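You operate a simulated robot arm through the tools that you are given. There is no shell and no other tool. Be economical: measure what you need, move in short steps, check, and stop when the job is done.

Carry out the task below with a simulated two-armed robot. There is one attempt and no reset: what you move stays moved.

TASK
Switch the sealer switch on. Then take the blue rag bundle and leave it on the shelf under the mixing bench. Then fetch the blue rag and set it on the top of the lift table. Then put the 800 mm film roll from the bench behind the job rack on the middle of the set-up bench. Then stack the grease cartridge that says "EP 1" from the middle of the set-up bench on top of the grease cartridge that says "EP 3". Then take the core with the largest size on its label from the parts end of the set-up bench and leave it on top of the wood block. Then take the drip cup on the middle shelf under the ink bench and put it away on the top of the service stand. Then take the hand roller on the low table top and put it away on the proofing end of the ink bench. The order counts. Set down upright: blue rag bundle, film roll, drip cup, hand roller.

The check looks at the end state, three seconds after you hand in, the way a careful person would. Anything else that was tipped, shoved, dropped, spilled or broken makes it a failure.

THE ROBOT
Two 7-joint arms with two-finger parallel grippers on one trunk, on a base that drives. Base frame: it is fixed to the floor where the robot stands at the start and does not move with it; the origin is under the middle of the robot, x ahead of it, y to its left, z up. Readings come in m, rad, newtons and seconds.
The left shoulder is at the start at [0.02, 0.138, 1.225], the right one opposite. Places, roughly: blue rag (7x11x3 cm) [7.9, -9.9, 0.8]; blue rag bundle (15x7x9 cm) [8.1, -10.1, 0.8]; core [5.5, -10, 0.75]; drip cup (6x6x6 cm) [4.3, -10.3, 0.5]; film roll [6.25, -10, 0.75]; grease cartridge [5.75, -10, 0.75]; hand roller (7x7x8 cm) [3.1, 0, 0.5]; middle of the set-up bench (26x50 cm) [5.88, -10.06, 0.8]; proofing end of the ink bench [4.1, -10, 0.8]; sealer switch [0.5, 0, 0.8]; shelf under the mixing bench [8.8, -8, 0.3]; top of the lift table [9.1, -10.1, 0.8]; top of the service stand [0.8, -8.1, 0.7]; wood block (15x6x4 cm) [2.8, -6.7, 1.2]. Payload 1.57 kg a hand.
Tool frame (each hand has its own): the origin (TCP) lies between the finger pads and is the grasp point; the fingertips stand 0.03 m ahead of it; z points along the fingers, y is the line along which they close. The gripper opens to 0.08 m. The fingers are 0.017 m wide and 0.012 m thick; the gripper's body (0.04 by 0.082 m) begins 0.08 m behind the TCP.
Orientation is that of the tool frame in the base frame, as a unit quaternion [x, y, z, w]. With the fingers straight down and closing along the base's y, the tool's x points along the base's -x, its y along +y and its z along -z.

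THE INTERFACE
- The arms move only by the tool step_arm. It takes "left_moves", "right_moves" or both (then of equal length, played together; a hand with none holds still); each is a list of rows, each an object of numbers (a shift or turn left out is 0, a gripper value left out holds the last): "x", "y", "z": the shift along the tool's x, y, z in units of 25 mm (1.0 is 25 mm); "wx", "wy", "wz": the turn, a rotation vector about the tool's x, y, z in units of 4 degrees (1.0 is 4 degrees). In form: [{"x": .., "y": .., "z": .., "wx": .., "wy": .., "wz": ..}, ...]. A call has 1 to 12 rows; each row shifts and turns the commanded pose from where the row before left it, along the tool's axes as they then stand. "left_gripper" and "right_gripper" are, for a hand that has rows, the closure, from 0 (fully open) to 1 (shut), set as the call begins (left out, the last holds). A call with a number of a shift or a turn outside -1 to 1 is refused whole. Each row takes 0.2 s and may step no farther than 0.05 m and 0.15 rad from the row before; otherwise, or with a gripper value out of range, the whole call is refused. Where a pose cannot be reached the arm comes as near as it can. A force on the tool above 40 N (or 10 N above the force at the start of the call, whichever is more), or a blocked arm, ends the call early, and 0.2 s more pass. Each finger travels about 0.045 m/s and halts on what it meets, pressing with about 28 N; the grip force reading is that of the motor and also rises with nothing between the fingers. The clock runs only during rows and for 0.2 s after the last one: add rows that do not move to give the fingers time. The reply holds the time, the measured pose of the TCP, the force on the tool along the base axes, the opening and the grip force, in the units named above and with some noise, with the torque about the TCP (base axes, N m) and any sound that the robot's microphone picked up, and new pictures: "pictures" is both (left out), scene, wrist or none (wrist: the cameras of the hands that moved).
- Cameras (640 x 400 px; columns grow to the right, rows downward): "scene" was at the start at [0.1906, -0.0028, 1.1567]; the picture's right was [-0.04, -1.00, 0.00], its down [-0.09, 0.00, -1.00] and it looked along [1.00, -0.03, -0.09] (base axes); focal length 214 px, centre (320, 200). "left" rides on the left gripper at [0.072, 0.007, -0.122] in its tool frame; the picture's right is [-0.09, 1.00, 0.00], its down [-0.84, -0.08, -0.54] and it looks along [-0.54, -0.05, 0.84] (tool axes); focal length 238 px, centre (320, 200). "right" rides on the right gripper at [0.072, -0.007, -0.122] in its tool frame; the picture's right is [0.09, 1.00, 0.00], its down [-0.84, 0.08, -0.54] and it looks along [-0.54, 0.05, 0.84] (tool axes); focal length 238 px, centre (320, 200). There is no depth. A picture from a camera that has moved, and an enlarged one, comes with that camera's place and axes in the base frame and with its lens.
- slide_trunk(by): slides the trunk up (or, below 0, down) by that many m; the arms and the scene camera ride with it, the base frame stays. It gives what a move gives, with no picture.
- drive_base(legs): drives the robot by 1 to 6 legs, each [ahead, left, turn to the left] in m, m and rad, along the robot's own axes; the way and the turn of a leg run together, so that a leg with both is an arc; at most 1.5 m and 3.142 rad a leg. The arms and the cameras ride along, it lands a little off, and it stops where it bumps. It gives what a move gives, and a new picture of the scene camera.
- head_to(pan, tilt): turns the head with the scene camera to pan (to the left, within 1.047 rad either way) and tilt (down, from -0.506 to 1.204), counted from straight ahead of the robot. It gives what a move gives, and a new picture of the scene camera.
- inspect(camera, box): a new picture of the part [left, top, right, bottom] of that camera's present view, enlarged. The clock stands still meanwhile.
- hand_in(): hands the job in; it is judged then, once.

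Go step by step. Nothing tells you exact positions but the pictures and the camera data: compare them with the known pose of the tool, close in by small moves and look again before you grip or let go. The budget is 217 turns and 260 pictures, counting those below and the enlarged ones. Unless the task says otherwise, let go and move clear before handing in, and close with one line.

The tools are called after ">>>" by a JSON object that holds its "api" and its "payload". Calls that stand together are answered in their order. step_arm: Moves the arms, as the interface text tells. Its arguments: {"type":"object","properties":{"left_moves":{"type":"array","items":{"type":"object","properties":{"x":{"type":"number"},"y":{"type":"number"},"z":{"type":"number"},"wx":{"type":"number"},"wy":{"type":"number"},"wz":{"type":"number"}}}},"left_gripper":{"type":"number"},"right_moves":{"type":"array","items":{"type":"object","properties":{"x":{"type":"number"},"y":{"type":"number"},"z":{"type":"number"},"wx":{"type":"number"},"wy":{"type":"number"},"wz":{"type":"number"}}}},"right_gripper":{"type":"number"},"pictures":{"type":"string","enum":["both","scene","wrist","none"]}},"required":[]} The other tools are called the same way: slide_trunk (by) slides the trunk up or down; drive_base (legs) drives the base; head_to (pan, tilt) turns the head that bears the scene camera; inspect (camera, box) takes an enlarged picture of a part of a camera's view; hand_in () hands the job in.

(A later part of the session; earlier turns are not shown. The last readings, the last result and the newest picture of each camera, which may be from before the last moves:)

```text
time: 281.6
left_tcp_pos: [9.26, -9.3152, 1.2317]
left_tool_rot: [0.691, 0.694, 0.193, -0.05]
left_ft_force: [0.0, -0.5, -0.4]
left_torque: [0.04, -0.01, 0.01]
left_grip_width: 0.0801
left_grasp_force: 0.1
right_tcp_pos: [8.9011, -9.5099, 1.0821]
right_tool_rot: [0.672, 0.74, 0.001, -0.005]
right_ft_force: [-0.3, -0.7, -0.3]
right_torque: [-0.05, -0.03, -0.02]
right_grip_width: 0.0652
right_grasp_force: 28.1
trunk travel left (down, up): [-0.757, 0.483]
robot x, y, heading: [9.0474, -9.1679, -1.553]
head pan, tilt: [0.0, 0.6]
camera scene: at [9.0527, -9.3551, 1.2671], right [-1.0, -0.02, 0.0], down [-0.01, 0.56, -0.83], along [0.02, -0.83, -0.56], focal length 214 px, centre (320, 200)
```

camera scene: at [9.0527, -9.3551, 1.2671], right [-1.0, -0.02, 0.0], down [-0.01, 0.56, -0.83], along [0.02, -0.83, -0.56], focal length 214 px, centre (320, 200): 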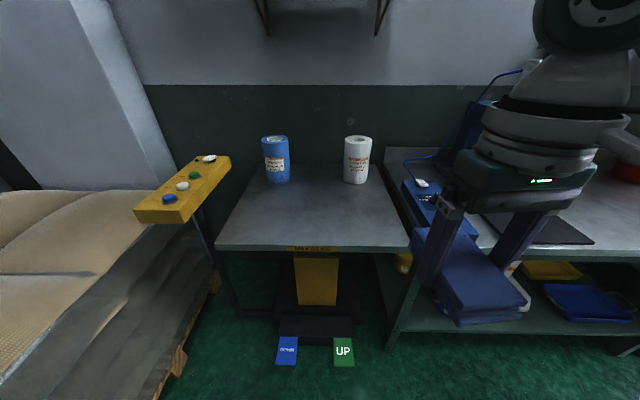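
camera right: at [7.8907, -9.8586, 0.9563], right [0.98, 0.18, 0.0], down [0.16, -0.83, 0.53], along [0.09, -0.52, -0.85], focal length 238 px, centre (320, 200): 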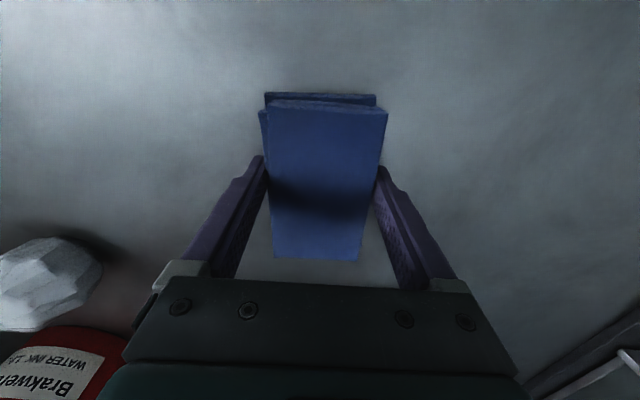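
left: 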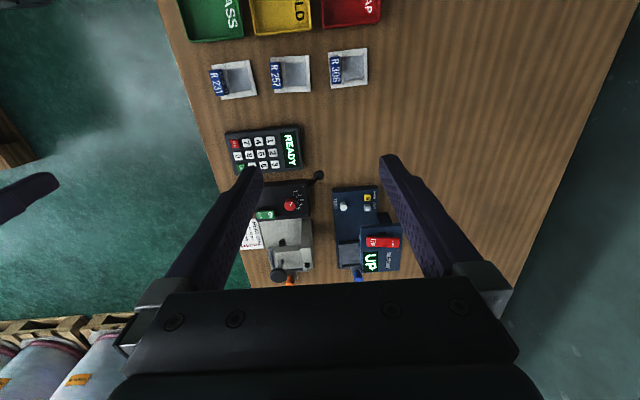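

The lift table top (front edge y≈−9.81, x 8.79–9.36) has free front space; pedals lie on the floor so I keep the base back and reach with the arm. Target ≈[9.03, −9.93].

>>> {"api": "drive_base", "payload": {"legs": [[0.3, 0.12, 0]]}}

>>> {"api": "step_arm", "payload": {"right_moves": [{"x": -0.9}, {"x": -0.9}, {"x": -0.9}, {"x": -0.9}, {}], "pictures": "none"}}

>>> {"api": "slide_trunk", "payload": {"by": -0.12}}

>>> {"api": "head_to", "payload": {"pan": 0, "tilt": 0.8}}

```text
time: 283.7
left_tcp_pos: [9.3869, -9.6115, 1.2311]
left_tool_rot: [0.694, 0.691, 0.195, -0.05]
left_ft_force: [-1.0, -0.6, 0.1]
left_torque: [0.0, 0.02, 0.02]
left_grip_width: 0.0801
left_grasp_force: 0.0
right_tcp_pos: [9.0253, -9.8016, 1.0837]
right_tool_rot: [0.676, 0.737, 0.002, -0.005]
right_ft_force: [-0.4, 0.0, -0.6]
right_torque: [-0.03, -0.02, 0.01]
right_grip_width: 0.0649
right_grasp_force: 28.2
trunk travel left (down, up): [-0.757, 0.483]
robot x, y, heading: [9.1732, -9.4611, -1.555]
head pan, tilt: [0.0, 0.6]
camera scene: at [9.1776, -9.649, 1.2671], right [-1.0, -0.01, 0.0], down [-0.01, 0.56, -0.83], along [0.01, -0.82, -0.56], focal length 214 px, centre (320, 200)
```

scene: 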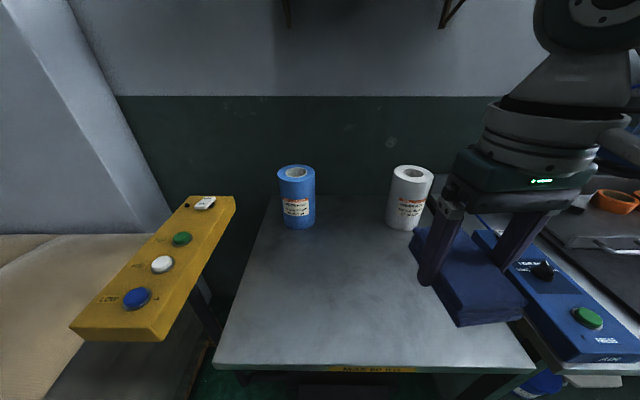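

```text
time: 284.9
left_tcp_pos: [9.3852, -9.6125, 1.2296]
left_tool_rot: [0.695, 0.691, 0.194, -0.05]
left_ft_force: [0.2, -0.4, -0.7]
left_torque: [-0.01, 0.0, -0.01]
left_grip_width: 0.08
left_grasp_force: 0.0
right_tcp_pos: [9.0357, -9.8927, 1.0817]
right_tool_rot: [0.675, 0.738, 0.002, -0.006]
right_ft_force: [-0.5, -0.3, -0.4]
right_torque: [0.0, -0.01, -0.02]
right_grip_width: 0.0652
right_grasp_force: 28.4
trunk travel left (down, up): [-0.757, 0.483]
robot x, y, heading: [9.1752, -9.463, -1.557]
head pan, tilt: [0.0, 0.6]
```

```text
time: 286.4
left_tcp_pos: [9.3859, -9.6099, 1.1113]
left_tool_rot: [0.694, 0.691, 0.194, -0.05]
left_ft_force: [0.5, -0.3, 1.0]
left_torque: [0.0, -0.02, 0.03]
left_grip_width: 0.0801
left_grasp_force: 0.0
right_tcp_pos: [9.0356, -9.8927, 0.9603]
right_tool_rot: [0.676, 0.737, 0.002, -0.006]
right_ft_force: [0.0, -0.1, 0.2]
right_torque: [0.0, -0.02, 0.01]
right_grip_width: 0.0649
right_grasp_force: 28.3
trunk travel left (down, up): [-0.637, 0.603]
robot x, y, heading: [9.1769, -9.4589, -1.557]
head pan, tilt: [0.0, 0.6]
```

```text
time: 287.1
left_tcp_pos: [9.3853, -9.6111, 1.1102]
left_tool_rot: [0.693, 0.692, 0.195, -0.051]
left_ft_force: [0.1, -0.4, -0.5]
left_torque: [0.03, 0.02, 0.01]
left_grip_width: 0.0801
left_grasp_force: 0.0
right_tcp_pos: [9.0345, -9.8922, 0.9621]
right_tool_rot: [0.675, 0.738, 0.002, -0.006]
right_ft_force: [-0.7, 0.7, -0.4]
right_torque: [0.03, -0.01, -0.01]
right_grip_width: 0.0651
right_grasp_force: 28.0
trunk travel left (down, up): [-0.637, 0.603]
robot x, y, heading: [9.1753, -9.4593, -1.555]
head pan, tilt: [0.0, 0.799]
camera scene: at [9.1775, -9.6413, 1.1302], right [-1.0, -0.01, 0.0], down [-0.01, 0.72, -0.7], along [0.01, -0.7, -0.72], focal length 214 px, centre (320, 200)
```

scene: 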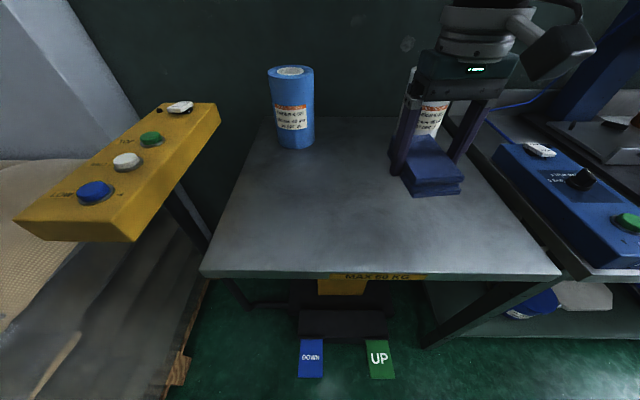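

Good spot. Lower.

>>> {"api": "slide_trunk", "payload": {"by": -0.1}}

>>> {"api": "step_arm", "payload": {"right_moves": [{"z": 0.2}, {"z": 0.2}, {"z": 0.15}, {"z": 0.15}, {"z": 0.15}, {"z": 0.15}, {"z": 0.15}, {"z": 0.15}, {"z": 0.15}], "pictures": "wrist"}}

```text
time: 288.5
left_tcp_pos: [9.3848, -9.6115, 1.0109]
left_tool_rot: [0.694, 0.692, 0.194, -0.05]
left_ft_force: [0.4, -0.6, -0.2]
left_torque: [-0.05, 0.0, 0.01]
left_grip_width: 0.0799
left_grasp_force: 0.1
right_tcp_pos: [9.0345, -9.8923, 0.861]
right_tool_rot: [0.676, 0.737, 0.002, -0.005]
right_ft_force: [0.2, -1.5, -0.8]
right_torque: [0.06, 0.0, 0.01]
right_grip_width: 0.065
right_grasp_force: 27.3
trunk travel left (down, up): [-0.537, 0.703]
robot x, y, heading: [9.1775, -9.4627, -1.565]
head pan, tilt: [0.0, 0.799]
```

```text
time: 290.4
left_tcp_pos: [9.3843, -9.6101, 1.0098]
left_tool_rot: [0.695, 0.691, 0.194, -0.05]
left_ft_force: [0.1, 0.2, -0.1]
left_torque: [0.03, -0.02, -0.01]
left_grip_width: 0.0801
left_grasp_force: 0.0
right_tcp_pos: [9.0346, -9.892, 0.8292]
right_tool_rot: [0.675, 0.738, 0.002, -0.005]
right_ft_force: [-1.7, 5.2, 15.4]
right_torque: [0.2, -0.01, 0.05]
right_grip_width: 0.065
right_grasp_force: 27.8
trunk travel left (down, up): [-0.537, 0.703]
robot x, y, heading: [9.1741, -9.4621, -1.562]
head pan, tilt: [0.0, 0.799]
stopped in row 9 (right hand): the force on the tool passed its limit at 49 N (the readings are from after the stop); the commanded pose is now the measured one
camera right: at [9.0227, -9.8223, 0.9541], right [0.98, 0.18, 0.0], down [0.15, -0.83, 0.53], along [0.1, -0.52, -0.85], focal length 238 px, centre (320, 200)
```

right: 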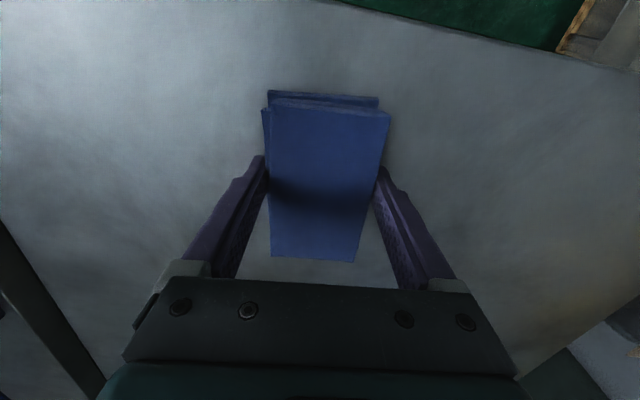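

Touchdown. Release and lift.

>>> {"api": "step_arm", "payload": {"right_moves": [{"z": -0.05}, {}, {}, {"z": -0.3}, {"z": -0.8}, {"z": -0.8}], "right_gripper": 0, "pictures": "wrist"}}

>>> {"api": "slide_trunk", "payload": {"by": 0.3}}

```text
time: 291.8
left_tcp_pos: [9.3845, -9.612, 1.0106]
left_tool_rot: [0.694, 0.692, 0.194, -0.05]
left_ft_force: [-0.3, 0.5, -0.8]
left_torque: [-0.04, 0.0, -0.01]
left_grip_width: 0.0801
left_grasp_force: 0.1
right_tcp_pos: [9.0367, -9.8923, 0.8767]
right_tool_rot: [0.676, 0.737, 0.003, -0.004]
right_ft_force: [-0.1, 0.5, 0.2]
right_torque: [0.03, 0.0, 0.02]
right_grip_width: 0.0802
right_grasp_force: 0.1
trunk travel left (down, up): [-0.537, 0.703]
robot x, y, heading: [9.1775, -9.4635, -1.56]
head pan, tilt: [0.0, 0.799]
camera right: at [9.024, -9.823, 1.0004], right [0.98, 0.18, 0.0], down [0.15, -0.83, 0.53], along [0.1, -0.52, -0.85], focal length 238 px, centre (320, 200)
```

right: 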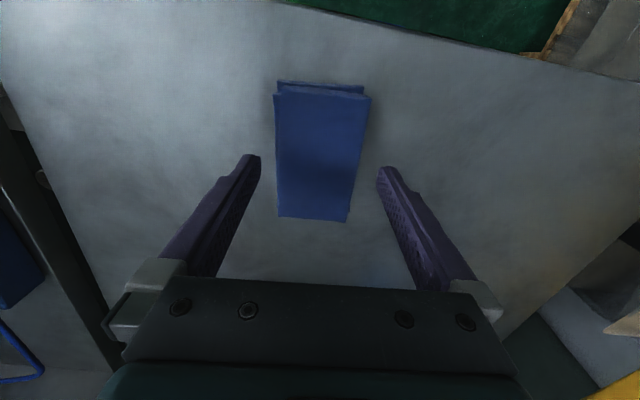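

```text
time: 294.8
left_tcp_pos: [9.384, -9.6108, 1.3107]
left_tool_rot: [0.695, 0.691, 0.194, -0.05]
left_ft_force: [0.1, 0.3, -0.2]
left_torque: [0.0, 0.04, -0.04]
left_grip_width: 0.0798
left_grasp_force: 0.0
right_tcp_pos: [9.0373, -9.8939, 1.1763]
right_tool_rot: [0.675, 0.737, 0.003, -0.003]
right_ft_force: [0.4, 0.5, -0.6]
right_torque: [0.0, 0.0, 0.0]
right_grip_width: 0.0797
right_grasp_force: 0.1
trunk travel left (down, up): [-0.837, 0.403]
robot x, y, heading: [9.1765, -9.4613, -1.554]
head pan, tilt: [0.0, 0.799]
```

Rag placed. Now back off and strafe along the aisle to the film-roll area near x≈6.25.

>>> {"api": "drive_base", "payload": {"legs": [[-0.45, 0, 0], [0, -1.45, 0], [0, -1.45, 0]]}}

>>> {"api": "head_to", "payload": {"pan": 0, "tilt": 0.5}}

```text
time: 311.3
left_tcp_pos: [6.449, -9.2323, 1.3103]
left_tool_rot: [0.681, 0.704, 0.192, -0.054]
left_ft_force: [-0.3, 0.6, 0.5]
left_torque: [0.01, 0.03, 0.01]
left_grip_width: 0.0799
left_grasp_force: 0.2
right_tcp_pos: [6.1112, -9.5267, 1.1761]
right_tool_rot: [0.661, 0.75, 0.003, -0.005]
right_ft_force: [-0.6, -0.5, 0.5]
right_torque: [0.0, -0.01, -0.02]
right_grip_width: 0.0801
right_grasp_force: 0.1
trunk travel left (down, up): [-0.837, 0.403]
robot x, y, heading: [6.2394, -9.0882, -1.522]
head pan, tilt: [0.0, 0.799]
camera scene: at [6.243, -9.27, 1.3302], right [-1.0, -0.05, 0.0], down [-0.03, 0.72, -0.7], along [0.03, -0.7, -0.72], focal length 214 px, centre (320, 200)
```

scene: 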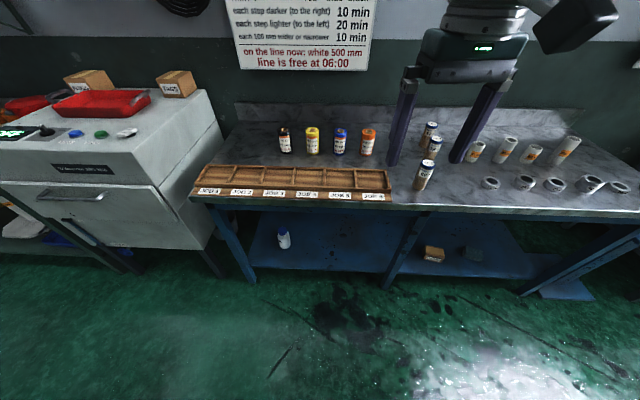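

```text
time: 312.1
left_tcp_pos: [6.449, -9.2322, 1.3111]
left_tool_rot: [0.681, 0.704, 0.193, -0.054]
left_ft_force: [-0.4, -0.7, -0.4]
left_torque: [-0.03, -0.01, 0.05]
left_grip_width: 0.0798
left_grasp_force: 0.1
right_tcp_pos: [6.1123, -9.5267, 1.176]
right_tool_rot: [0.662, 0.75, 0.003, -0.004]
right_ft_force: [1.4, 0.9, -0.4]
right_torque: [0.0, 0.0, 0.0]
right_grip_width: 0.0799
right_grasp_force: 0.1
trunk travel left (down, up): [-0.837, 0.403]
robot x, y, heading: [6.236, -9.0916, -1.523]
head pan, tilt: [0.0, 0.499]
camera scene: at [6.2435, -9.2802, 1.3561], right [-1.0, -0.05, 0.0], down [-0.02, 0.48, -0.88], along [0.04, -0.88, -0.48], focal length 214 px, centre (320, 200)
```

scene: 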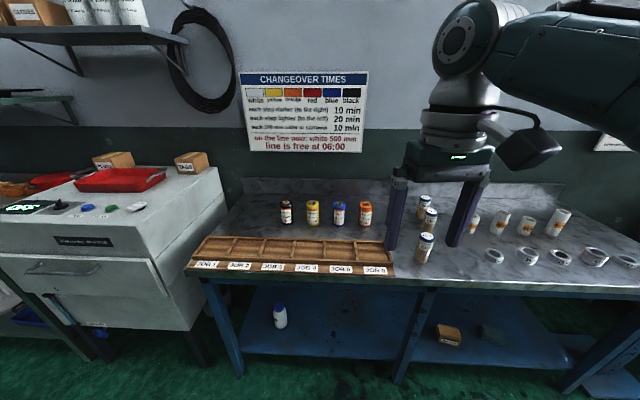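

Behind the job rack stand four small rolls; middle area has grease cartridges; right end cores. Zoom on labels.

>>> {"api": "inspect", "payload": {"camera": "scene", "box": [260, 185, 400, 285]}}

>>> {"api": "inspect", "payload": {"camera": "scene", "box": [400, 180, 640, 290]}}

```text
4.00 times, centred on (330, 235) of scene
camera zoom: at [6.2435, -9.2802, 1.3561], right [-1.0, -0.05, 0.0], down [-0.02, 0.48, -0.88], along [0.04, -0.88, -0.48], focal length 858 px, centre (280, 60)
```

zoom: 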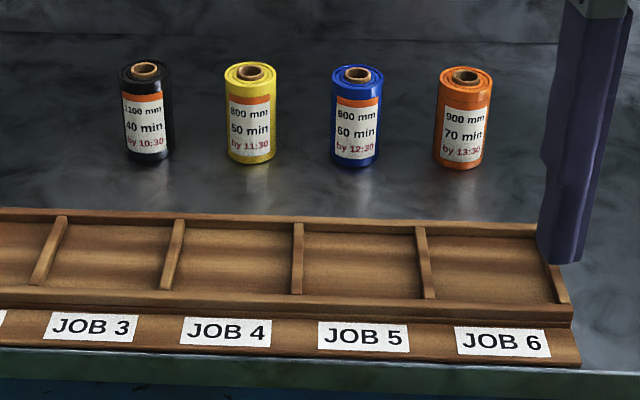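

```text
2.67 times, centred on (520, 235) of scene
camera zoom: at [6.2435, -9.2802, 1.3561], right [-1.0, -0.05, 0.0], down [-0.02, 0.48, -0.88], along [0.04, -0.88, -0.48], focal length 572 px, centre (-213, 107)
```

zoom: 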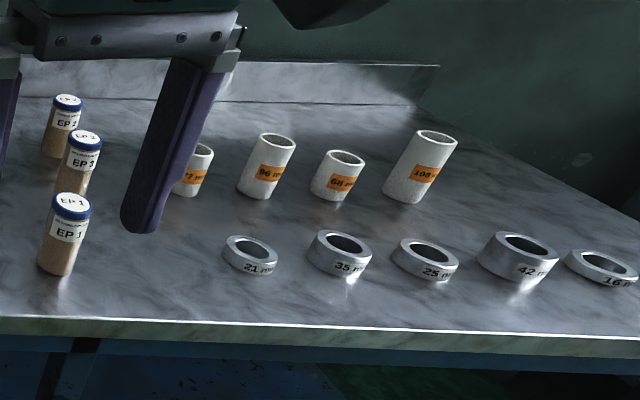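

The yellow roll reads 800 mm; I'll confirm closer. It stands at ≈[6.31, −10.07]. Drive so the hand is above it.

>>> {"api": "drive_base", "payload": {"legs": [[0, 0, -0.048], [0, 0.22, 0], [0.5, 0, 0]]}}

>>> {"api": "slide_trunk", "payload": {"by": -0.13}}

>>> {"api": "inspect", "payload": {"camera": "right", "box": [0, 0, 640, 400]}}

```text
time: 316.8
left_tcp_pos: [6.6588, -9.7489, 1.3107]
left_tool_rot: [0.698, 0.688, 0.194, -0.049]
left_ft_force: [0.0, 0.2, -0.1]
left_torque: [0.01, 0.02, -0.01]
left_grip_width: 0.0799
left_grasp_force: 0.1
right_tcp_pos: [6.3101, -10.0285, 1.1759]
right_tool_rot: [0.678, 0.735, 0.004, -0.004]
right_ft_force: [0.0, 0.6, 0.3]
right_torque: [0.0, -0.01, -0.01]
right_grip_width: 0.0801
right_grasp_force: 0.1
trunk travel left (down, up): [-0.837, 0.403]
robot x, y, heading: [6.4543, -9.5945, -1.567]
head pan, tilt: [0.0, 0.499]
camera scene: at [6.4526, -9.7879, 1.3561], right [-1.0, 0.0, 0.0], down [0.0, 0.48, -0.88], along [0.0, -0.88, -0.48], focal length 214 px, centre (320, 200)
```

scene: 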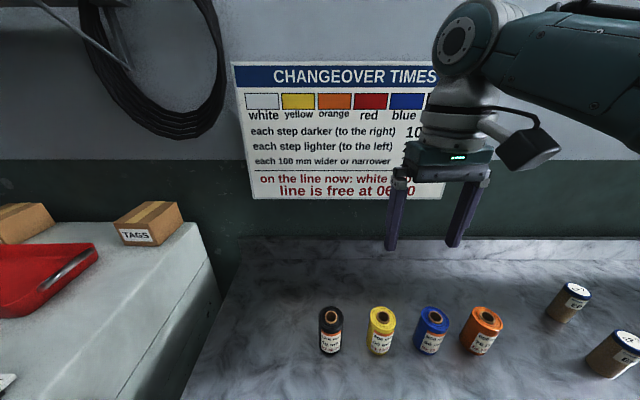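

```text
time: 318.4
left_tcp_pos: [6.6598, -9.7488, 1.1814]
left_tool_rot: [0.698, 0.687, 0.195, -0.049]
left_ft_force: [0.6, 0.1, -0.4]
left_torque: [-0.04, -0.01, -0.01]
left_grip_width: 0.0802
left_grasp_force: 0.0
right_tcp_pos: [6.309, -10.0287, 1.0472]
right_tool_rot: [0.678, 0.735, 0.003, -0.004]
right_ft_force: [0.6, 0.3, -0.3]
right_torque: [0.02, -0.02, 0.02]
right_grip_width: 0.0799
right_grasp_force: 0.1
trunk travel left (down, up): [-0.707, 0.533]
robot x, y, heading: [6.4553, -9.6, -1.568]
head pan, tilt: [0.0, 0.499]
```

```text
1.00 times, centred on (320, 200) of right (not enlarged: the box is as wide or as high as the picture)
camera zoom: at [6.2974, -9.958, 1.1702], right [0.99, 0.17, 0.0], down [0.14, -0.83, 0.53], along [0.09, -0.53, -0.85], focal length 238 px, centre (320, 200)
```

zoom: 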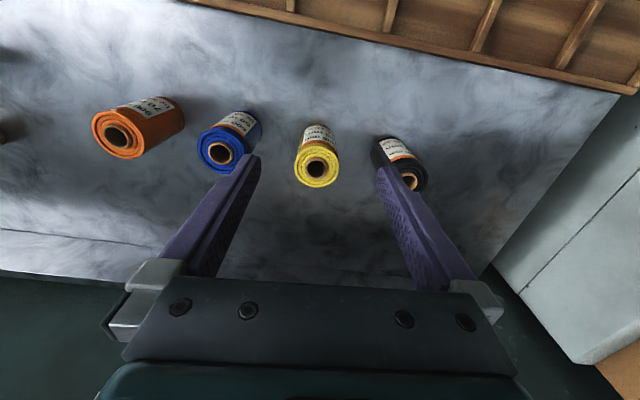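

Confirm the label and align: drive 5 cm ahead.

>>> {"api": "drive_base", "payload": {"legs": [[0.05, 0.006, 0]]}}

>>> {"api": "inspect", "payload": {"camera": "scene", "box": [300, 250, 520, 388]}}

>>> {"api": "inspect", "payload": {"camera": "right", "box": [200, 60, 440, 210]}}

```text
time: 319.3
left_tcp_pos: [6.6652, -9.8006, 1.1811]
left_tool_rot: [0.697, 0.688, 0.194, -0.049]
left_ft_force: [-0.6, -0.2, -1.2]
left_torque: [-0.03, -0.02, 0.0]
left_grip_width: 0.0801
left_grasp_force: 0.1
right_tcp_pos: [6.3162, -10.0802, 1.0464]
right_tool_rot: [0.678, 0.735, 0.004, -0.004]
right_ft_force: [1.3, -0.4, 1.1]
right_torque: [0.01, 0.02, 0.0]
right_grip_width: 0.0802
right_grasp_force: 0.1
trunk travel left (down, up): [-0.707, 0.533]
robot x, y, heading: [6.4573, -9.6503, -1.569]
head pan, tilt: [0.0, 0.499]
camera scene: at [6.459, -9.8391, 1.2262], right [-1.0, 0.0, 0.0], down [0.0, 0.48, -0.88], along [0.0, -0.88, -0.48], focal length 214 px, centre (320, 200)
```

scene: 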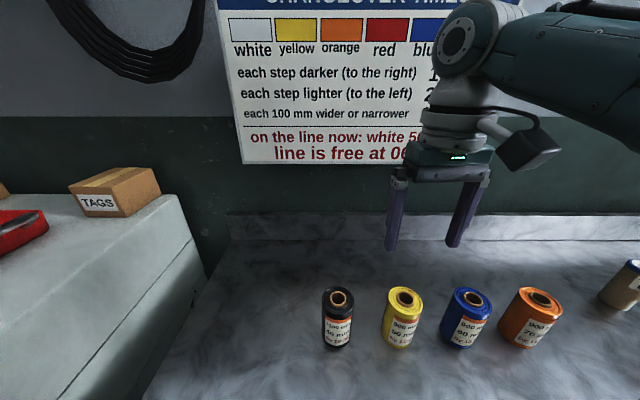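

```text
2.90 times, centred on (410, 319) of scene
camera zoom: at [6.459, -9.8391, 1.2262], right [-1.0, 0.0, 0.0], down [0.0, 0.48, -0.88], along [0.0, -0.88, -0.48], focal length 622 px, centre (59, -145)
```

zoom: 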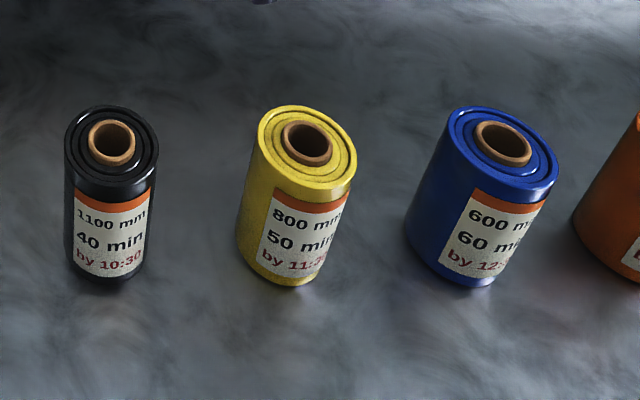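

```text
2.67 times, centred on (320, 135) of right
camera zoom: at [6.3038, -10.0092, 1.1701], right [0.99, 0.17, 0.0], down [0.14, -0.83, 0.53], along [0.09, -0.52, -0.85], focal length 636 px, centre (320, 373)
```

zoom: 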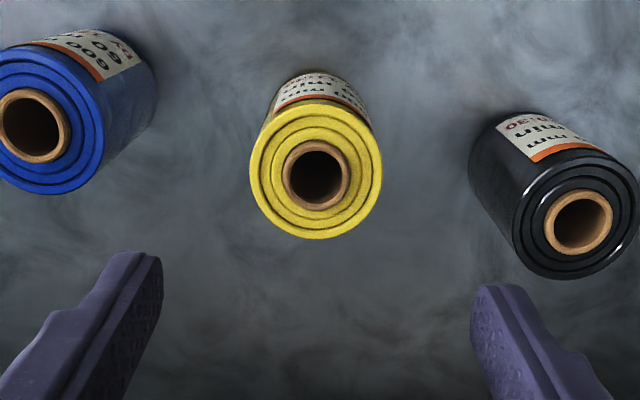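

Yellow = 800 mm confirmed and aligned. Lower and grip.

>>> {"api": "slide_trunk", "payload": {"by": -0.175}}

>>> {"api": "step_arm", "payload": {"right_moves": [{"x": -0.1}, {}, {}, {}], "right_gripper": 1, "pictures": "both"}}

```text
time: 321.2
left_tcp_pos: [6.6673, -9.8007, 1.0053]
left_tool_rot: [0.697, 0.688, 0.195, -0.049]
left_ft_force: [-0.7, -0.5, 0.9]
left_torque: [-0.05, 0.02, -0.01]
left_grip_width: 0.08
left_grasp_force: 0.1
right_tcp_pos: [6.3167, -10.0792, 0.8716]
right_tool_rot: [0.678, 0.735, 0.003, -0.004]
right_ft_force: [-0.4, 0.1, 0.1]
right_torque: [-0.01, 0.01, -0.03]
right_grip_width: 0.0801
right_grasp_force: 0.1
trunk travel left (down, up): [-0.532, 0.708]
robot x, y, heading: [6.4544, -9.6485, -1.57]
head pan, tilt: [0.0, 0.499]
```

```text
time: 322.2
left_tcp_pos: [6.666, -9.8014, 1.0049]
left_tool_rot: [0.697, 0.688, 0.194, -0.049]
left_ft_force: [-0.2, 0.6, -1.6]
left_torque: [0.0, 0.02, 0.02]
left_grip_width: 0.0803
left_grasp_force: 0.1
right_tcp_pos: [6.3165, -10.0815, 0.871]
right_tool_rot: [0.678, 0.735, 0.003, -0.004]
right_ft_force: [-0.3, 0.4, 0.9]
right_torque: [0.11, 0.04, 0.02]
right_grip_width: 0.0558
right_grasp_force: 27.5
trunk travel left (down, up): [-0.532, 0.708]
robot x, y, heading: [6.4629, -9.6488, -1.568]
head pan, tilt: [0.0, 0.499]
camera scene: at [6.4589, -9.8391, 1.0512], right [-1.0, 0.0, 0.0], down [0.0, 0.48, -0.88], along [0.0, -0.88, -0.48], focal length 214 px, centre (320, 200)
camera right: at [6.3041, -10.0114, 0.9945], right [0.99, 0.17, 0.0], down [0.14, -0.83, 0.53], along [0.09, -0.52, -0.85], focal length 238 px, centre (320, 200)
```

scene: 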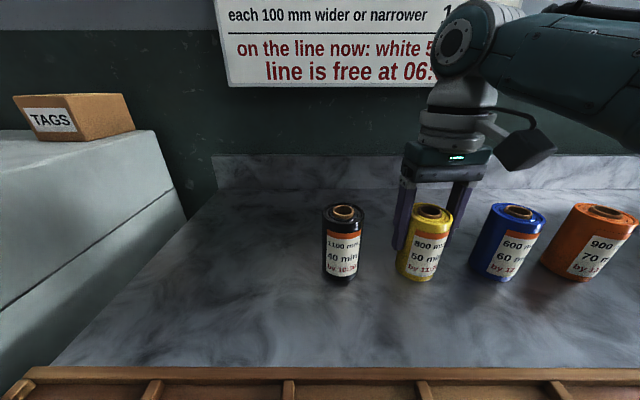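
right: 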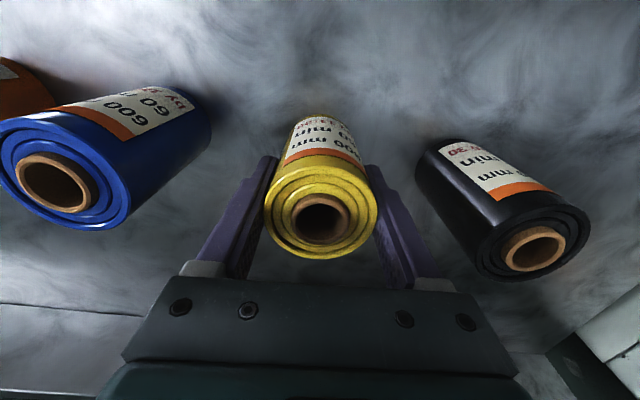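

Gripped. Lift and carry to the middle zone, free spot ≈[5.945, −10.11].

>>> {"api": "slide_trunk", "payload": {"by": 0.2}}

>>> {"api": "drive_base", "payload": {"legs": [[-0.15, 0, 0], [0, -0.37, 0], [0.16, 0, 0]]}}

>>> {"api": "head_to", "payload": {"pan": -0.2, "tilt": 0.9}}

```text
time: 324.4
left_tcp_pos: [6.666, -9.7997, 1.2054]
left_tool_rot: [0.697, 0.689, 0.195, -0.049]
left_ft_force: [0.3, 0.0, -0.9]
left_torque: [0.01, -0.01, -0.01]
left_grip_width: 0.0801
left_grasp_force: 0.1
right_tcp_pos: [6.3161, -10.0809, 1.0699]
right_tool_rot: [0.679, 0.735, 0.004, -0.003]
right_ft_force: [-0.1, 0.4, -2.3]
right_torque: [0.01, 0.01, -0.02]
right_grip_width: 0.0554
right_grasp_force: 27.9
trunk travel left (down, up): [-0.732, 0.508]
robot x, y, heading: [6.4596, -9.6468, -1.566]
head pan, tilt: [0.0, 0.499]
```

```text
time: 328.8
left_tcp_pos: [6.2892, -9.8089, 1.2043]
left_tool_rot: [0.696, 0.689, 0.195, -0.049]
left_ft_force: [-0.2, 0.7, -0.2]
left_torque: [0.02, 0.05, -0.02]
left_grip_width: 0.08
left_grasp_force: 0.1
right_tcp_pos: [5.9395, -10.0916, 1.0695]
right_tool_rot: [0.678, 0.735, 0.004, -0.005]
right_ft_force: [0.5, 0.0, -2.0]
right_torque: [-0.01, 0.01, 0.03]
right_grip_width: 0.0556
right_grasp_force: 28.1
trunk travel left (down, up): [-0.732, 0.508]
robot x, y, heading: [6.0809, -9.657, -1.569]
head pan, tilt: [0.0, 0.499]
camera scene: at [6.0813, -9.8484, 1.2511], right [-1.0, -0.01, 0.0], down [0.0, 0.48, -0.88], along [0.0, -0.88, -0.48], focal length 214 px, centre (320, 200)
```

scene: 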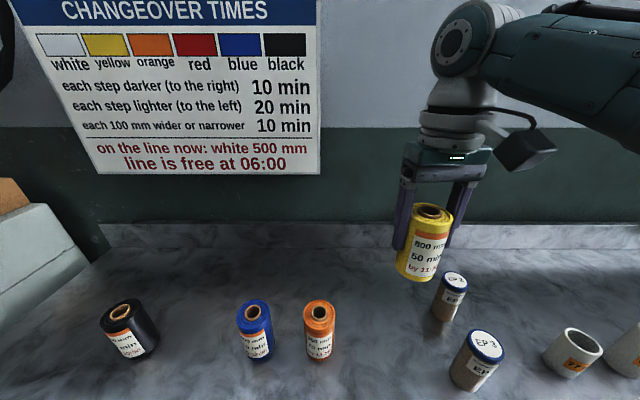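

```text
time: 329.7
left_tcp_pos: [6.2871, -9.8088, 1.2054]
left_tool_rot: [0.697, 0.689, 0.194, -0.049]
left_ft_force: [-0.4, -0.3, -0.3]
left_torque: [0.0, 0.0, 0.02]
left_grip_width: 0.0802
left_grasp_force: 0.1
right_tcp_pos: [5.9393, -10.0913, 1.0697]
right_tool_rot: [0.677, 0.736, 0.004, -0.005]
right_ft_force: [-0.3, -0.2, -1.4]
right_torque: [-0.01, 0.04, -0.01]
right_grip_width: 0.0557
right_grasp_force: 27.9
trunk travel left (down, up): [-0.732, 0.508]
robot x, y, heading: [6.0818, -9.6594, -1.565]
head pan, tilt: [-0.201, 0.901]
camera scene: at [6.0661, -9.8315, 1.2173], right [-0.98, 0.19, 0.0], down [0.15, 0.77, -0.62], along [-0.12, -0.61, -0.78], focal length 214 px, centre (320, 200)
```

scene: 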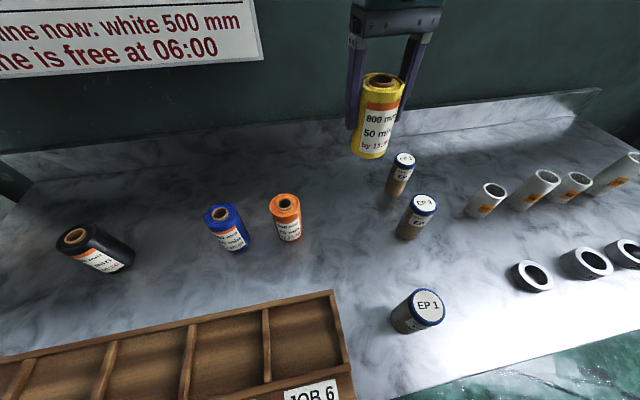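

Spot is clear. Nudge 2 cm left, lower the roll to the bench.

>>> {"api": "drive_base", "payload": {"legs": [[0.01, 0.02, 0]]}}

>>> {"api": "slide_trunk", "payload": {"by": -0.19}}

>>> {"api": "step_arm", "payload": {"right_moves": [{"z": 0.12}, {"z": 0.12}, {"z": 0.12}, {"z": 0.12}, {"z": 0.12}], "pictures": "both"}}

```text
time: 330.5
left_tcp_pos: [6.3081, -9.8191, 1.2038]
left_tool_rot: [0.697, 0.689, 0.194, -0.049]
left_ft_force: [0.9, -0.4, -0.6]
left_torque: [0.01, 0.03, -0.03]
left_grip_width: 0.08
left_grasp_force: 0.0
right_tcp_pos: [5.9587, -10.1007, 1.0715]
right_tool_rot: [0.678, 0.735, 0.004, -0.005]
right_ft_force: [0.1, 0.1, -1.5]
right_torque: [0.01, 0.02, -0.01]
right_grip_width: 0.0555
right_grasp_force: 28.0
trunk travel left (down, up): [-0.732, 0.508]
robot x, y, heading: [6.1006, -9.6663, -1.565]
head pan, tilt: [-0.201, 0.901]
camera scene: at [6.0858, -9.8412, 1.2172], right [-0.98, 0.19, 0.0], down [0.15, 0.77, -0.62], along [-0.12, -0.61, -0.78], focal length 214 px, centre (320, 200)
```

scene: 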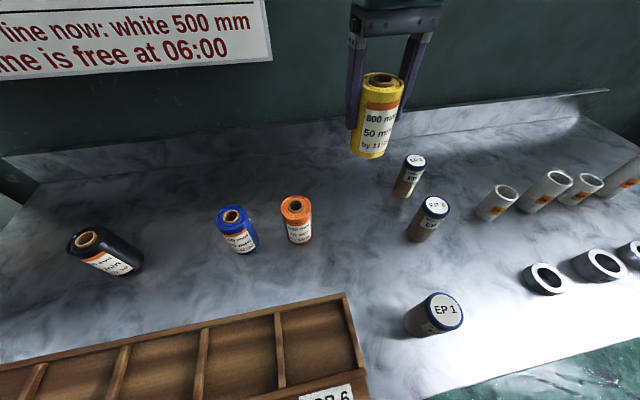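

```text
time: 332.6
left_tcp_pos: [6.3079, -9.8183, 1.0169]
left_tool_rot: [0.697, 0.689, 0.194, -0.049]
left_ft_force: [0.8, 0.3, 0.5]
left_torque: [-0.02, -0.01, 0.0]
left_grip_width: 0.0797
left_grasp_force: 0.2
right_tcp_pos: [5.9584, -10.0999, 0.8798]
right_tool_rot: [0.677, 0.736, 0.004, -0.005]
right_ft_force: [-0.1, -0.8, -0.8]
right_torque: [-0.01, -0.01, 0.01]
right_grip_width: 0.0557
right_grasp_force: 28.2
trunk travel left (down, up): [-0.542, 0.698]
robot x, y, heading: [6.1055, -9.6693, -1.563]
head pan, tilt: [-0.201, 0.901]
```

```text
time: 333.8
left_tcp_pos: [6.3081, -9.8202, 1.0164]
left_tool_rot: [0.696, 0.689, 0.194, -0.049]
left_ft_force: [0.2, 0.0, -1.5]
left_torque: [-0.02, -0.03, 0.0]
left_grip_width: 0.0802
left_grasp_force: 0.1
right_tcp_pos: [5.9594, -10.1025, 0.8676]
right_tool_rot: [0.678, 0.735, 0.003, -0.002]
right_ft_force: [1.0, 5.4, 22.5]
right_torque: [-0.01, -0.01, 0.03]
right_grip_width: 0.0559
right_grasp_force: 27.6
trunk travel left (down, up): [-0.542, 0.698]
robot x, y, heading: [6.0992, -9.668, -1.564]
head pan, tilt: [-0.201, 0.901]
camera scene: at [6.0855, -9.842, 1.0278], right [-0.98, 0.19, 0.0], down [0.15, 0.77, -0.62], along [-0.12, -0.61, -0.78], focal length 214 px, centre (320, 200)
camera right: at [5.9473, -10.0323, 0.9922], right [0.98, 0.17, 0.0], down [0.15, -0.83, 0.54], along [0.09, -0.53, -0.84], focal length 238 px, centre (320, 200)
```

scene: 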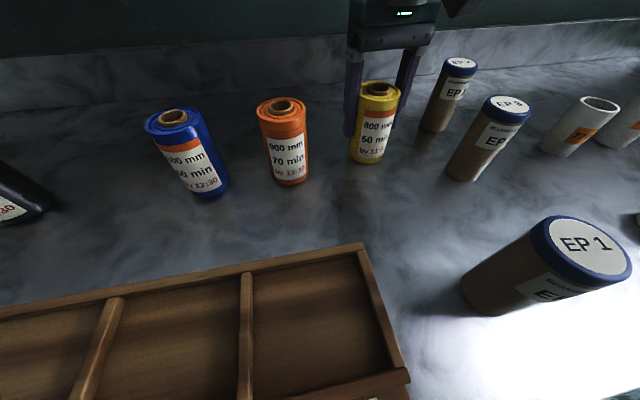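
right: 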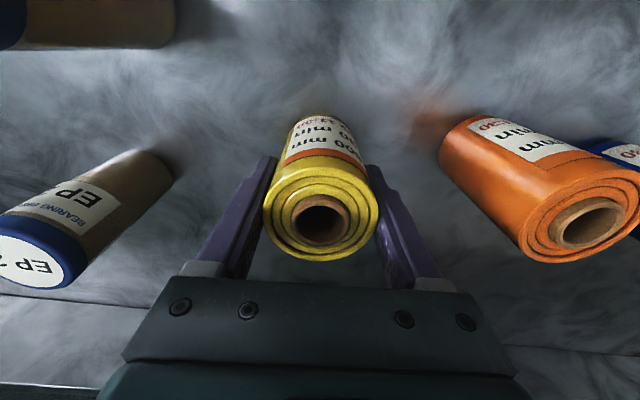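

Touching the bench. Release and rise.

>>> {"api": "step_arm", "payload": {"right_moves": [{"z": -0.1}, {}, {}, {}], "right_gripper": 0, "pictures": "none"}}

>>> {"api": "slide_trunk", "payload": {"by": 0.25}}

>>> {"api": "drive_base", "payload": {"legs": [[-0.05, 0, 0]]}}

```text
time: 334.8
left_tcp_pos: [6.3087, -9.8189, 1.0158]
left_tool_rot: [0.696, 0.689, 0.194, -0.05]
left_ft_force: [-0.2, -0.4, -0.4]
left_torque: [-0.01, -0.01, -0.03]
left_grip_width: 0.08
left_grasp_force: 0.0
right_tcp_pos: [5.9598, -10.1005, 0.8681]
right_tool_rot: [0.678, 0.735, 0.004, -0.005]
right_ft_force: [0.0, -0.2, -0.7]
right_torque: [-0.05, 0.02, -0.01]
right_grip_width: 0.0802
right_grasp_force: 0.0
trunk travel left (down, up): [-0.542, 0.698]
robot x, y, heading: [6.1008, -9.6689, -1.563]
head pan, tilt: [-0.201, 0.901]
```

```text
time: 337.3
left_tcp_pos: [6.3073, -9.8207, 1.266]
left_tool_rot: [0.697, 0.689, 0.194, -0.05]
left_ft_force: [0.4, 0.9, -0.2]
left_torque: [0.0, -0.02, -0.02]
left_grip_width: 0.0802
left_grasp_force: 0.0
right_tcp_pos: [5.9593, -10.0998, 1.1177]
right_tool_rot: [0.678, 0.735, 0.006, -0.004]
right_ft_force: [-0.2, 0.2, -0.5]
right_torque: [0.02, 0.0, 0.01]
right_grip_width: 0.0802
right_grasp_force: 0.1
trunk travel left (down, up): [-0.792, 0.448]
robot x, y, heading: [6.0977, -9.6689, -1.565]
head pan, tilt: [-0.201, 0.901]
```

```text
time: 338.2
left_tcp_pos: [6.3086, -9.7707, 1.2653]
left_tool_rot: [0.697, 0.689, 0.195, -0.049]
left_ft_force: [-0.4, 0.6, 0.0]
left_torque: [-0.01, -0.02, 0.0]
left_grip_width: 0.0799
left_grasp_force: 0.1
right_tcp_pos: [5.9602, -10.0518, 1.1171]
right_tool_rot: [0.677, 0.736, 0.004, -0.004]
right_ft_force: [-0.1, 0.1, -0.5]
right_torque: [-0.02, 0.0, 0.01]
right_grip_width: 0.0797
right_grasp_force: 0.1
trunk travel left (down, up): [-0.792, 0.448]
robot x, y, heading: [6.1011, -9.6205, -1.566]
head pan, tilt: [-0.201, 0.901]
camera scene: at [6.0857, -9.7926, 1.2773], right [-0.98, 0.19, 0.0], down [0.15, 0.77, -0.62], along [-0.12, -0.61, -0.78], focal length 214 px, centre (320, 200)
```

scene: 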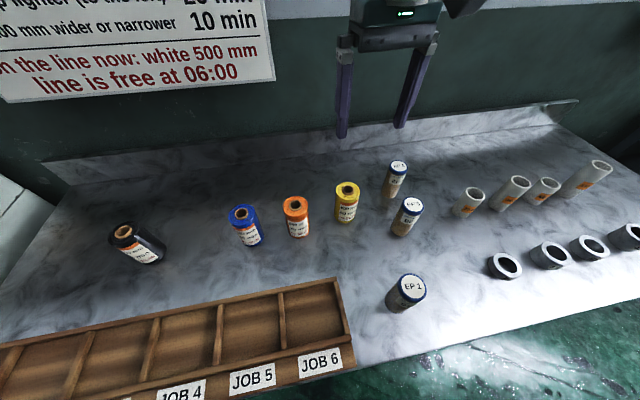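

Film roll stands. Now EP 1 at ≈[5.912, −9.870] (top z≈0.90). Position the hand over it.

>>> {"api": "drive_base", "payload": {"legs": [[-0.182, -0.048, 0]]}}

>>> {"api": "slide_trunk", "payload": {"by": -0.12}}

>>> {"api": "inspect", "payload": {"camera": "right", "box": [0, 0, 640, 400]}}

```text
time: 339.8
left_tcp_pos: [6.259, -9.5896, 1.2661]
left_tool_rot: [0.698, 0.688, 0.195, -0.049]
left_ft_force: [0.5, 0.4, 0.9]
left_torque: [-0.04, -0.03, 0.03]
left_grip_width: 0.0799
left_grasp_force: 0.1
right_tcp_pos: [5.909, -9.8697, 1.1177]
right_tool_rot: [0.678, 0.735, 0.004, -0.004]
right_ft_force: [-0.6, 0.1, -0.5]
right_torque: [0.0, -0.02, 0.0]
right_grip_width: 0.0799
right_grasp_force: 0.1
trunk travel left (down, up): [-0.792, 0.448]
robot x, y, heading: [6.0541, -9.4347, -1.568]
head pan, tilt: [-0.201, 0.901]
camera scene: at [6.0366, -9.6108, 1.2773], right [-0.98, 0.2, 0.0], down [0.16, 0.77, -0.62], along [-0.12, -0.61, -0.78], focal length 214 px, centre (320, 200)
```

scene: 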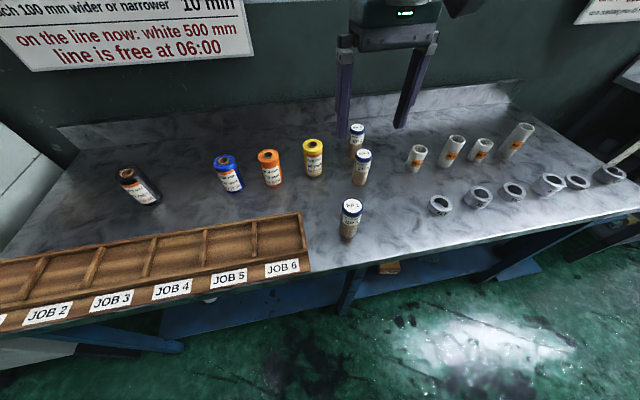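

```text
time: 341.3
left_tcp_pos: [6.2582, -9.5903, 1.1451]
left_tool_rot: [0.699, 0.687, 0.195, -0.049]
left_ft_force: [0.2, -0.3, -0.2]
left_torque: [-0.01, 0.01, 0.01]
left_grip_width: 0.0804
left_grasp_force: 0.1
right_tcp_pos: [5.9104, -9.869, 0.9979]
right_tool_rot: [0.678, 0.735, 0.004, -0.004]
right_ft_force: [0.4, 0.2, 0.1]
right_torque: [0.05, 0.02, 0.01]
right_grip_width: 0.0801
right_grasp_force: 0.0
trunk travel left (down, up): [-0.672, 0.568]
robot x, y, heading: [6.0553, -9.4426, -1.565]
head pan, tilt: [-0.201, 0.901]
```

```text
1.00 times, centred on (320, 200) of right (not enlarged: the box is as wide or as high as the picture)
camera zoom: at [5.8974, -9.7994, 1.122], right [0.99, 0.17, 0.0], down [0.14, -0.83, 0.53], along [0.09, -0.53, -0.85], focal length 238 px, centre (320, 200)
```

zoom: 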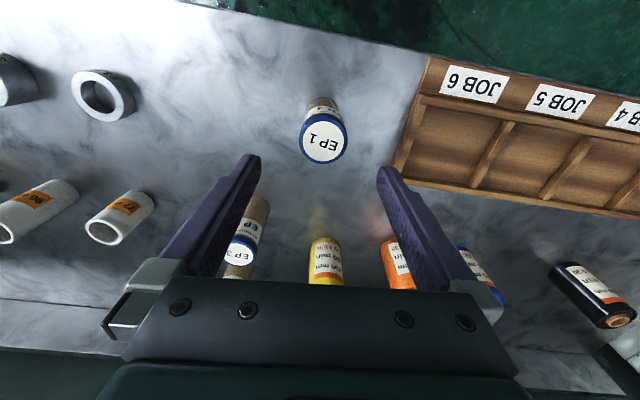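

Well aligned. Lower and grip EP 1.

>>> {"api": "slide_trunk", "payload": {"by": -0.13}}

>>> {"api": "step_arm", "payload": {"right_moves": [{"y": 0.1}, {}, {}, {}, {}], "right_gripper": 1, "pictures": "wrist"}}

```text
time: 342.9
left_tcp_pos: [6.26, -9.591, 1.0157]
left_tool_rot: [0.698, 0.688, 0.195, -0.049]
left_ft_force: [0.2, 0.2, 0.3]
left_torque: [-0.04, 0.02, -0.01]
left_grip_width: 0.0802
left_grasp_force: 0.2
right_tcp_pos: [5.909, -9.8693, 0.8686]
right_tool_rot: [0.679, 0.734, 0.004, -0.003]
right_ft_force: [-0.3, 0.0, -0.2]
right_torque: [-0.01, 0.01, 0.02]
right_grip_width: 0.08
right_grasp_force: 0.0
trunk travel left (down, up): [-0.542, 0.698]
robot x, y, heading: [6.0516, -9.4355, -1.567]
head pan, tilt: [-0.201, 0.901]
```

```text
time: 344.1
left_tcp_pos: [6.259, -9.5886, 1.0155]
left_tool_rot: [0.698, 0.687, 0.194, -0.049]
left_ft_force: [0.0, 0.6, -0.9]
left_torque: [0.01, 0.01, -0.02]
left_grip_width: 0.08
left_grasp_force: 0.1
right_tcp_pos: [5.9122, -9.8703, 0.8669]
right_tool_rot: [0.679, 0.735, 0.004, -0.004]
right_ft_force: [0.9, 0.4, 0.1]
right_torque: [-0.01, 0.02, -0.02]
right_grip_width: 0.0446
right_grasp_force: 27.6
trunk travel left (down, up): [-0.542, 0.698]
robot x, y, heading: [6.0508, -9.4373, -1.569]
head pan, tilt: [-0.201, 0.901]
camera right: at [5.8999, -9.7996, 0.992], right [0.99, 0.17, 0.0], down [0.14, -0.83, 0.53], along [0.09, -0.53, -0.85], focal length 238 px, centre (320, 200)
```

right: 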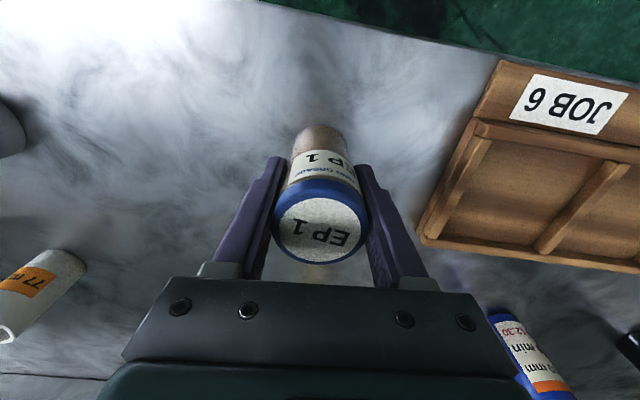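

EP 1 gripped (Ø≈45 mm). Lift and move above EP 3 at ≈[5.834, −10.03].

>>> {"api": "slide_trunk", "payload": {"by": 0.2}}

>>> {"api": "drive_base", "payload": {"legs": [[0.16, -0.078, 0]]}}

>>> {"api": "inspect", "payload": {"camera": "right", "box": [0, 0, 640, 400]}}

```text
time: 346.2
left_tcp_pos: [6.2592, -9.5891, 1.2157]
left_tool_rot: [0.698, 0.688, 0.194, -0.049]
left_ft_force: [0.6, -0.1, -0.2]
left_torque: [0.02, 0.0, 0.02]
left_grip_width: 0.0798
left_grasp_force: 0.1
right_tcp_pos: [5.913, -9.8706, 1.068]
right_tool_rot: [0.679, 0.734, 0.003, -0.004]
right_ft_force: [0.1, -0.3, -1.3]
right_torque: [-0.04, -0.01, 0.01]
right_grip_width: 0.045
right_grasp_force: 28.2
trunk travel left (down, up): [-0.742, 0.498]
robot x, y, heading: [6.0549, -9.4388, -1.57]
head pan, tilt: [-0.201, 0.901]
```

```text
time: 347.8
left_tcp_pos: [6.1798, -9.7512, 1.2155]
left_tool_rot: [0.699, 0.687, 0.194, -0.05]
left_ft_force: [-0.1, 0.0, 0.3]
left_torque: [0.02, 0.0, -0.01]
left_grip_width: 0.08
left_grasp_force: 0.0
right_tcp_pos: [5.8319, -10.0309, 1.068]
right_tool_rot: [0.679, 0.735, 0.004, -0.005]
right_ft_force: [-0.1, -0.5, -2.3]
right_torque: [0.01, 0.01, -0.03]
right_grip_width: 0.045
right_grasp_force: 28.3
trunk travel left (down, up): [-0.742, 0.498]
robot x, y, heading: [5.9728, -9.6014, -1.575]
head pan, tilt: [-0.201, 0.901]
camera scene: at [5.9577, -9.772, 1.2273], right [-0.98, 0.2, 0.0], down [0.16, 0.77, -0.62], along [-0.12, -0.61, -0.78], focal length 214 px, centre (320, 200)
```

scene: 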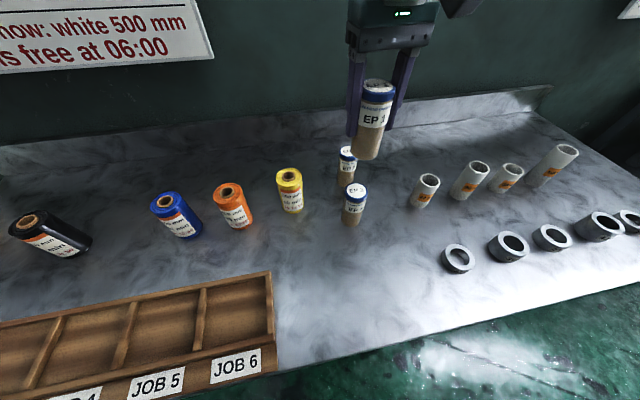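

```text
1.00 times, centred on (320, 200) of right (not enlarged: the box is as wide or as high as the picture)
camera zoom: at [5.8207, -9.9605, 1.1918], right [0.99, 0.17, 0.0], down [0.14, -0.83, 0.53], along [0.09, -0.52, -0.85], focal length 238 px, centre (320, 200)
```

zoom: 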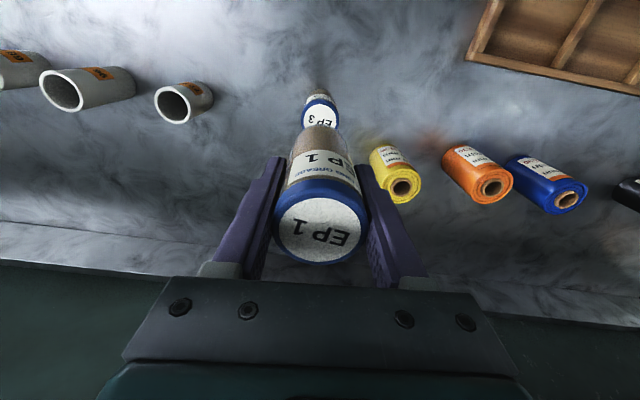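

>>> {"api": "inspect", "payload": {"camera": "right", "box": [270, 70, 380, 140]}}

>>> {"api": "inspect", "payload": {"camera": "scene", "box": [300, 60, 430, 240]}}

```text
5.71 times, centred on (325, 105) of right
camera zoom: at [5.8207, -9.9605, 1.1918], right [0.99, 0.17, 0.0], down [0.14, -0.83, 0.53], along [0.09, -0.52, -0.85], focal length 1362 px, centre (291, 743)
```

zoom: 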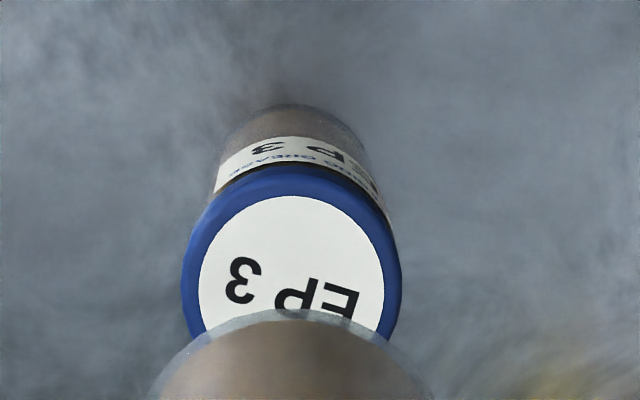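

```text
2.22 times, centred on (365, 150) of scene
camera zoom: at [5.9577, -9.772, 1.2273], right [-0.98, 0.2, 0.0], down [0.16, 0.77, -0.62], along [-0.12, -0.61, -0.78], focal length 477 px, centre (220, 311)
```

zoom: 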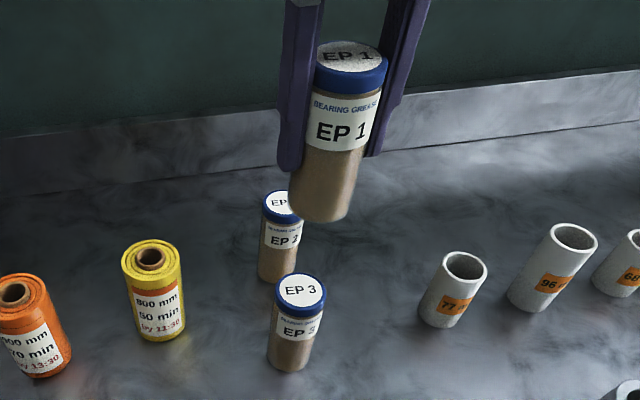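

EP 3 centre ≈[5.833, −10.028]; within 3 mm. Adjust and lower onto it.

>>> {"api": "step_arm", "payload": {"right_moves": [{"x": 0.12, "y": 0.03}, {}], "pictures": "none"}}

>>> {"api": "slide_trunk", "payload": {"by": -0.08}}

>>> {"api": "inspect", "payload": {"camera": "scene", "box": [280, 60, 480, 260]}}

```text
time: 348.4
left_tcp_pos: [6.1793, -9.7505, 1.2164]
left_tool_rot: [0.699, 0.687, 0.194, -0.049]
left_ft_force: [-0.3, -0.1, -0.9]
left_torque: [0.0, 0.02, 0.01]
left_grip_width: 0.0802
left_grasp_force: 0.0
right_tcp_pos: [5.8338, -10.0263, 1.0688]
right_tool_rot: [0.679, 0.734, 0.005, -0.004]
right_ft_force: [-0.7, -0.5, -1.3]
right_torque: [-0.02, -0.03, 0.0]
right_grip_width: 0.045
right_grasp_force: 28.2
trunk travel left (down, up): [-0.742, 0.498]
robot x, y, heading: [5.9686, -9.5969, -1.567]
head pan, tilt: [-0.201, 0.901]
```

```text
time: 349.5
left_tcp_pos: [6.1803, -9.7509, 1.135]
left_tool_rot: [0.698, 0.687, 0.194, -0.049]
left_ft_force: [0.6, -0.3, 0.3]
left_torque: [-0.04, 0.02, 0.04]
left_grip_width: 0.08
left_grasp_force: 0.0
right_tcp_pos: [5.833, -10.0279, 0.988]
right_tool_rot: [0.679, 0.734, 0.003, -0.004]
right_ft_force: [-0.5, -0.3, -1.1]
right_torque: [0.02, -0.03, 0.01]
right_grip_width: 0.045
right_grasp_force: 28.0
trunk travel left (down, up): [-0.662, 0.578]
robot x, y, heading: [5.9754, -9.5978, -1.576]
head pan, tilt: [-0.201, 0.901]
```

```text
2.00 times, centred on (380, 160) of scene
camera zoom: at [5.9577, -9.772, 1.1473], right [-0.98, 0.2, 0.0], down [0.16, 0.77, -0.62], along [-0.12, -0.61, -0.78], focal length 429 px, centre (200, 280)
```

zoom: 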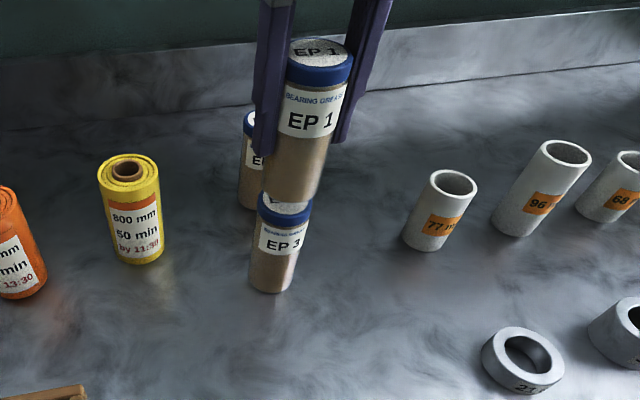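

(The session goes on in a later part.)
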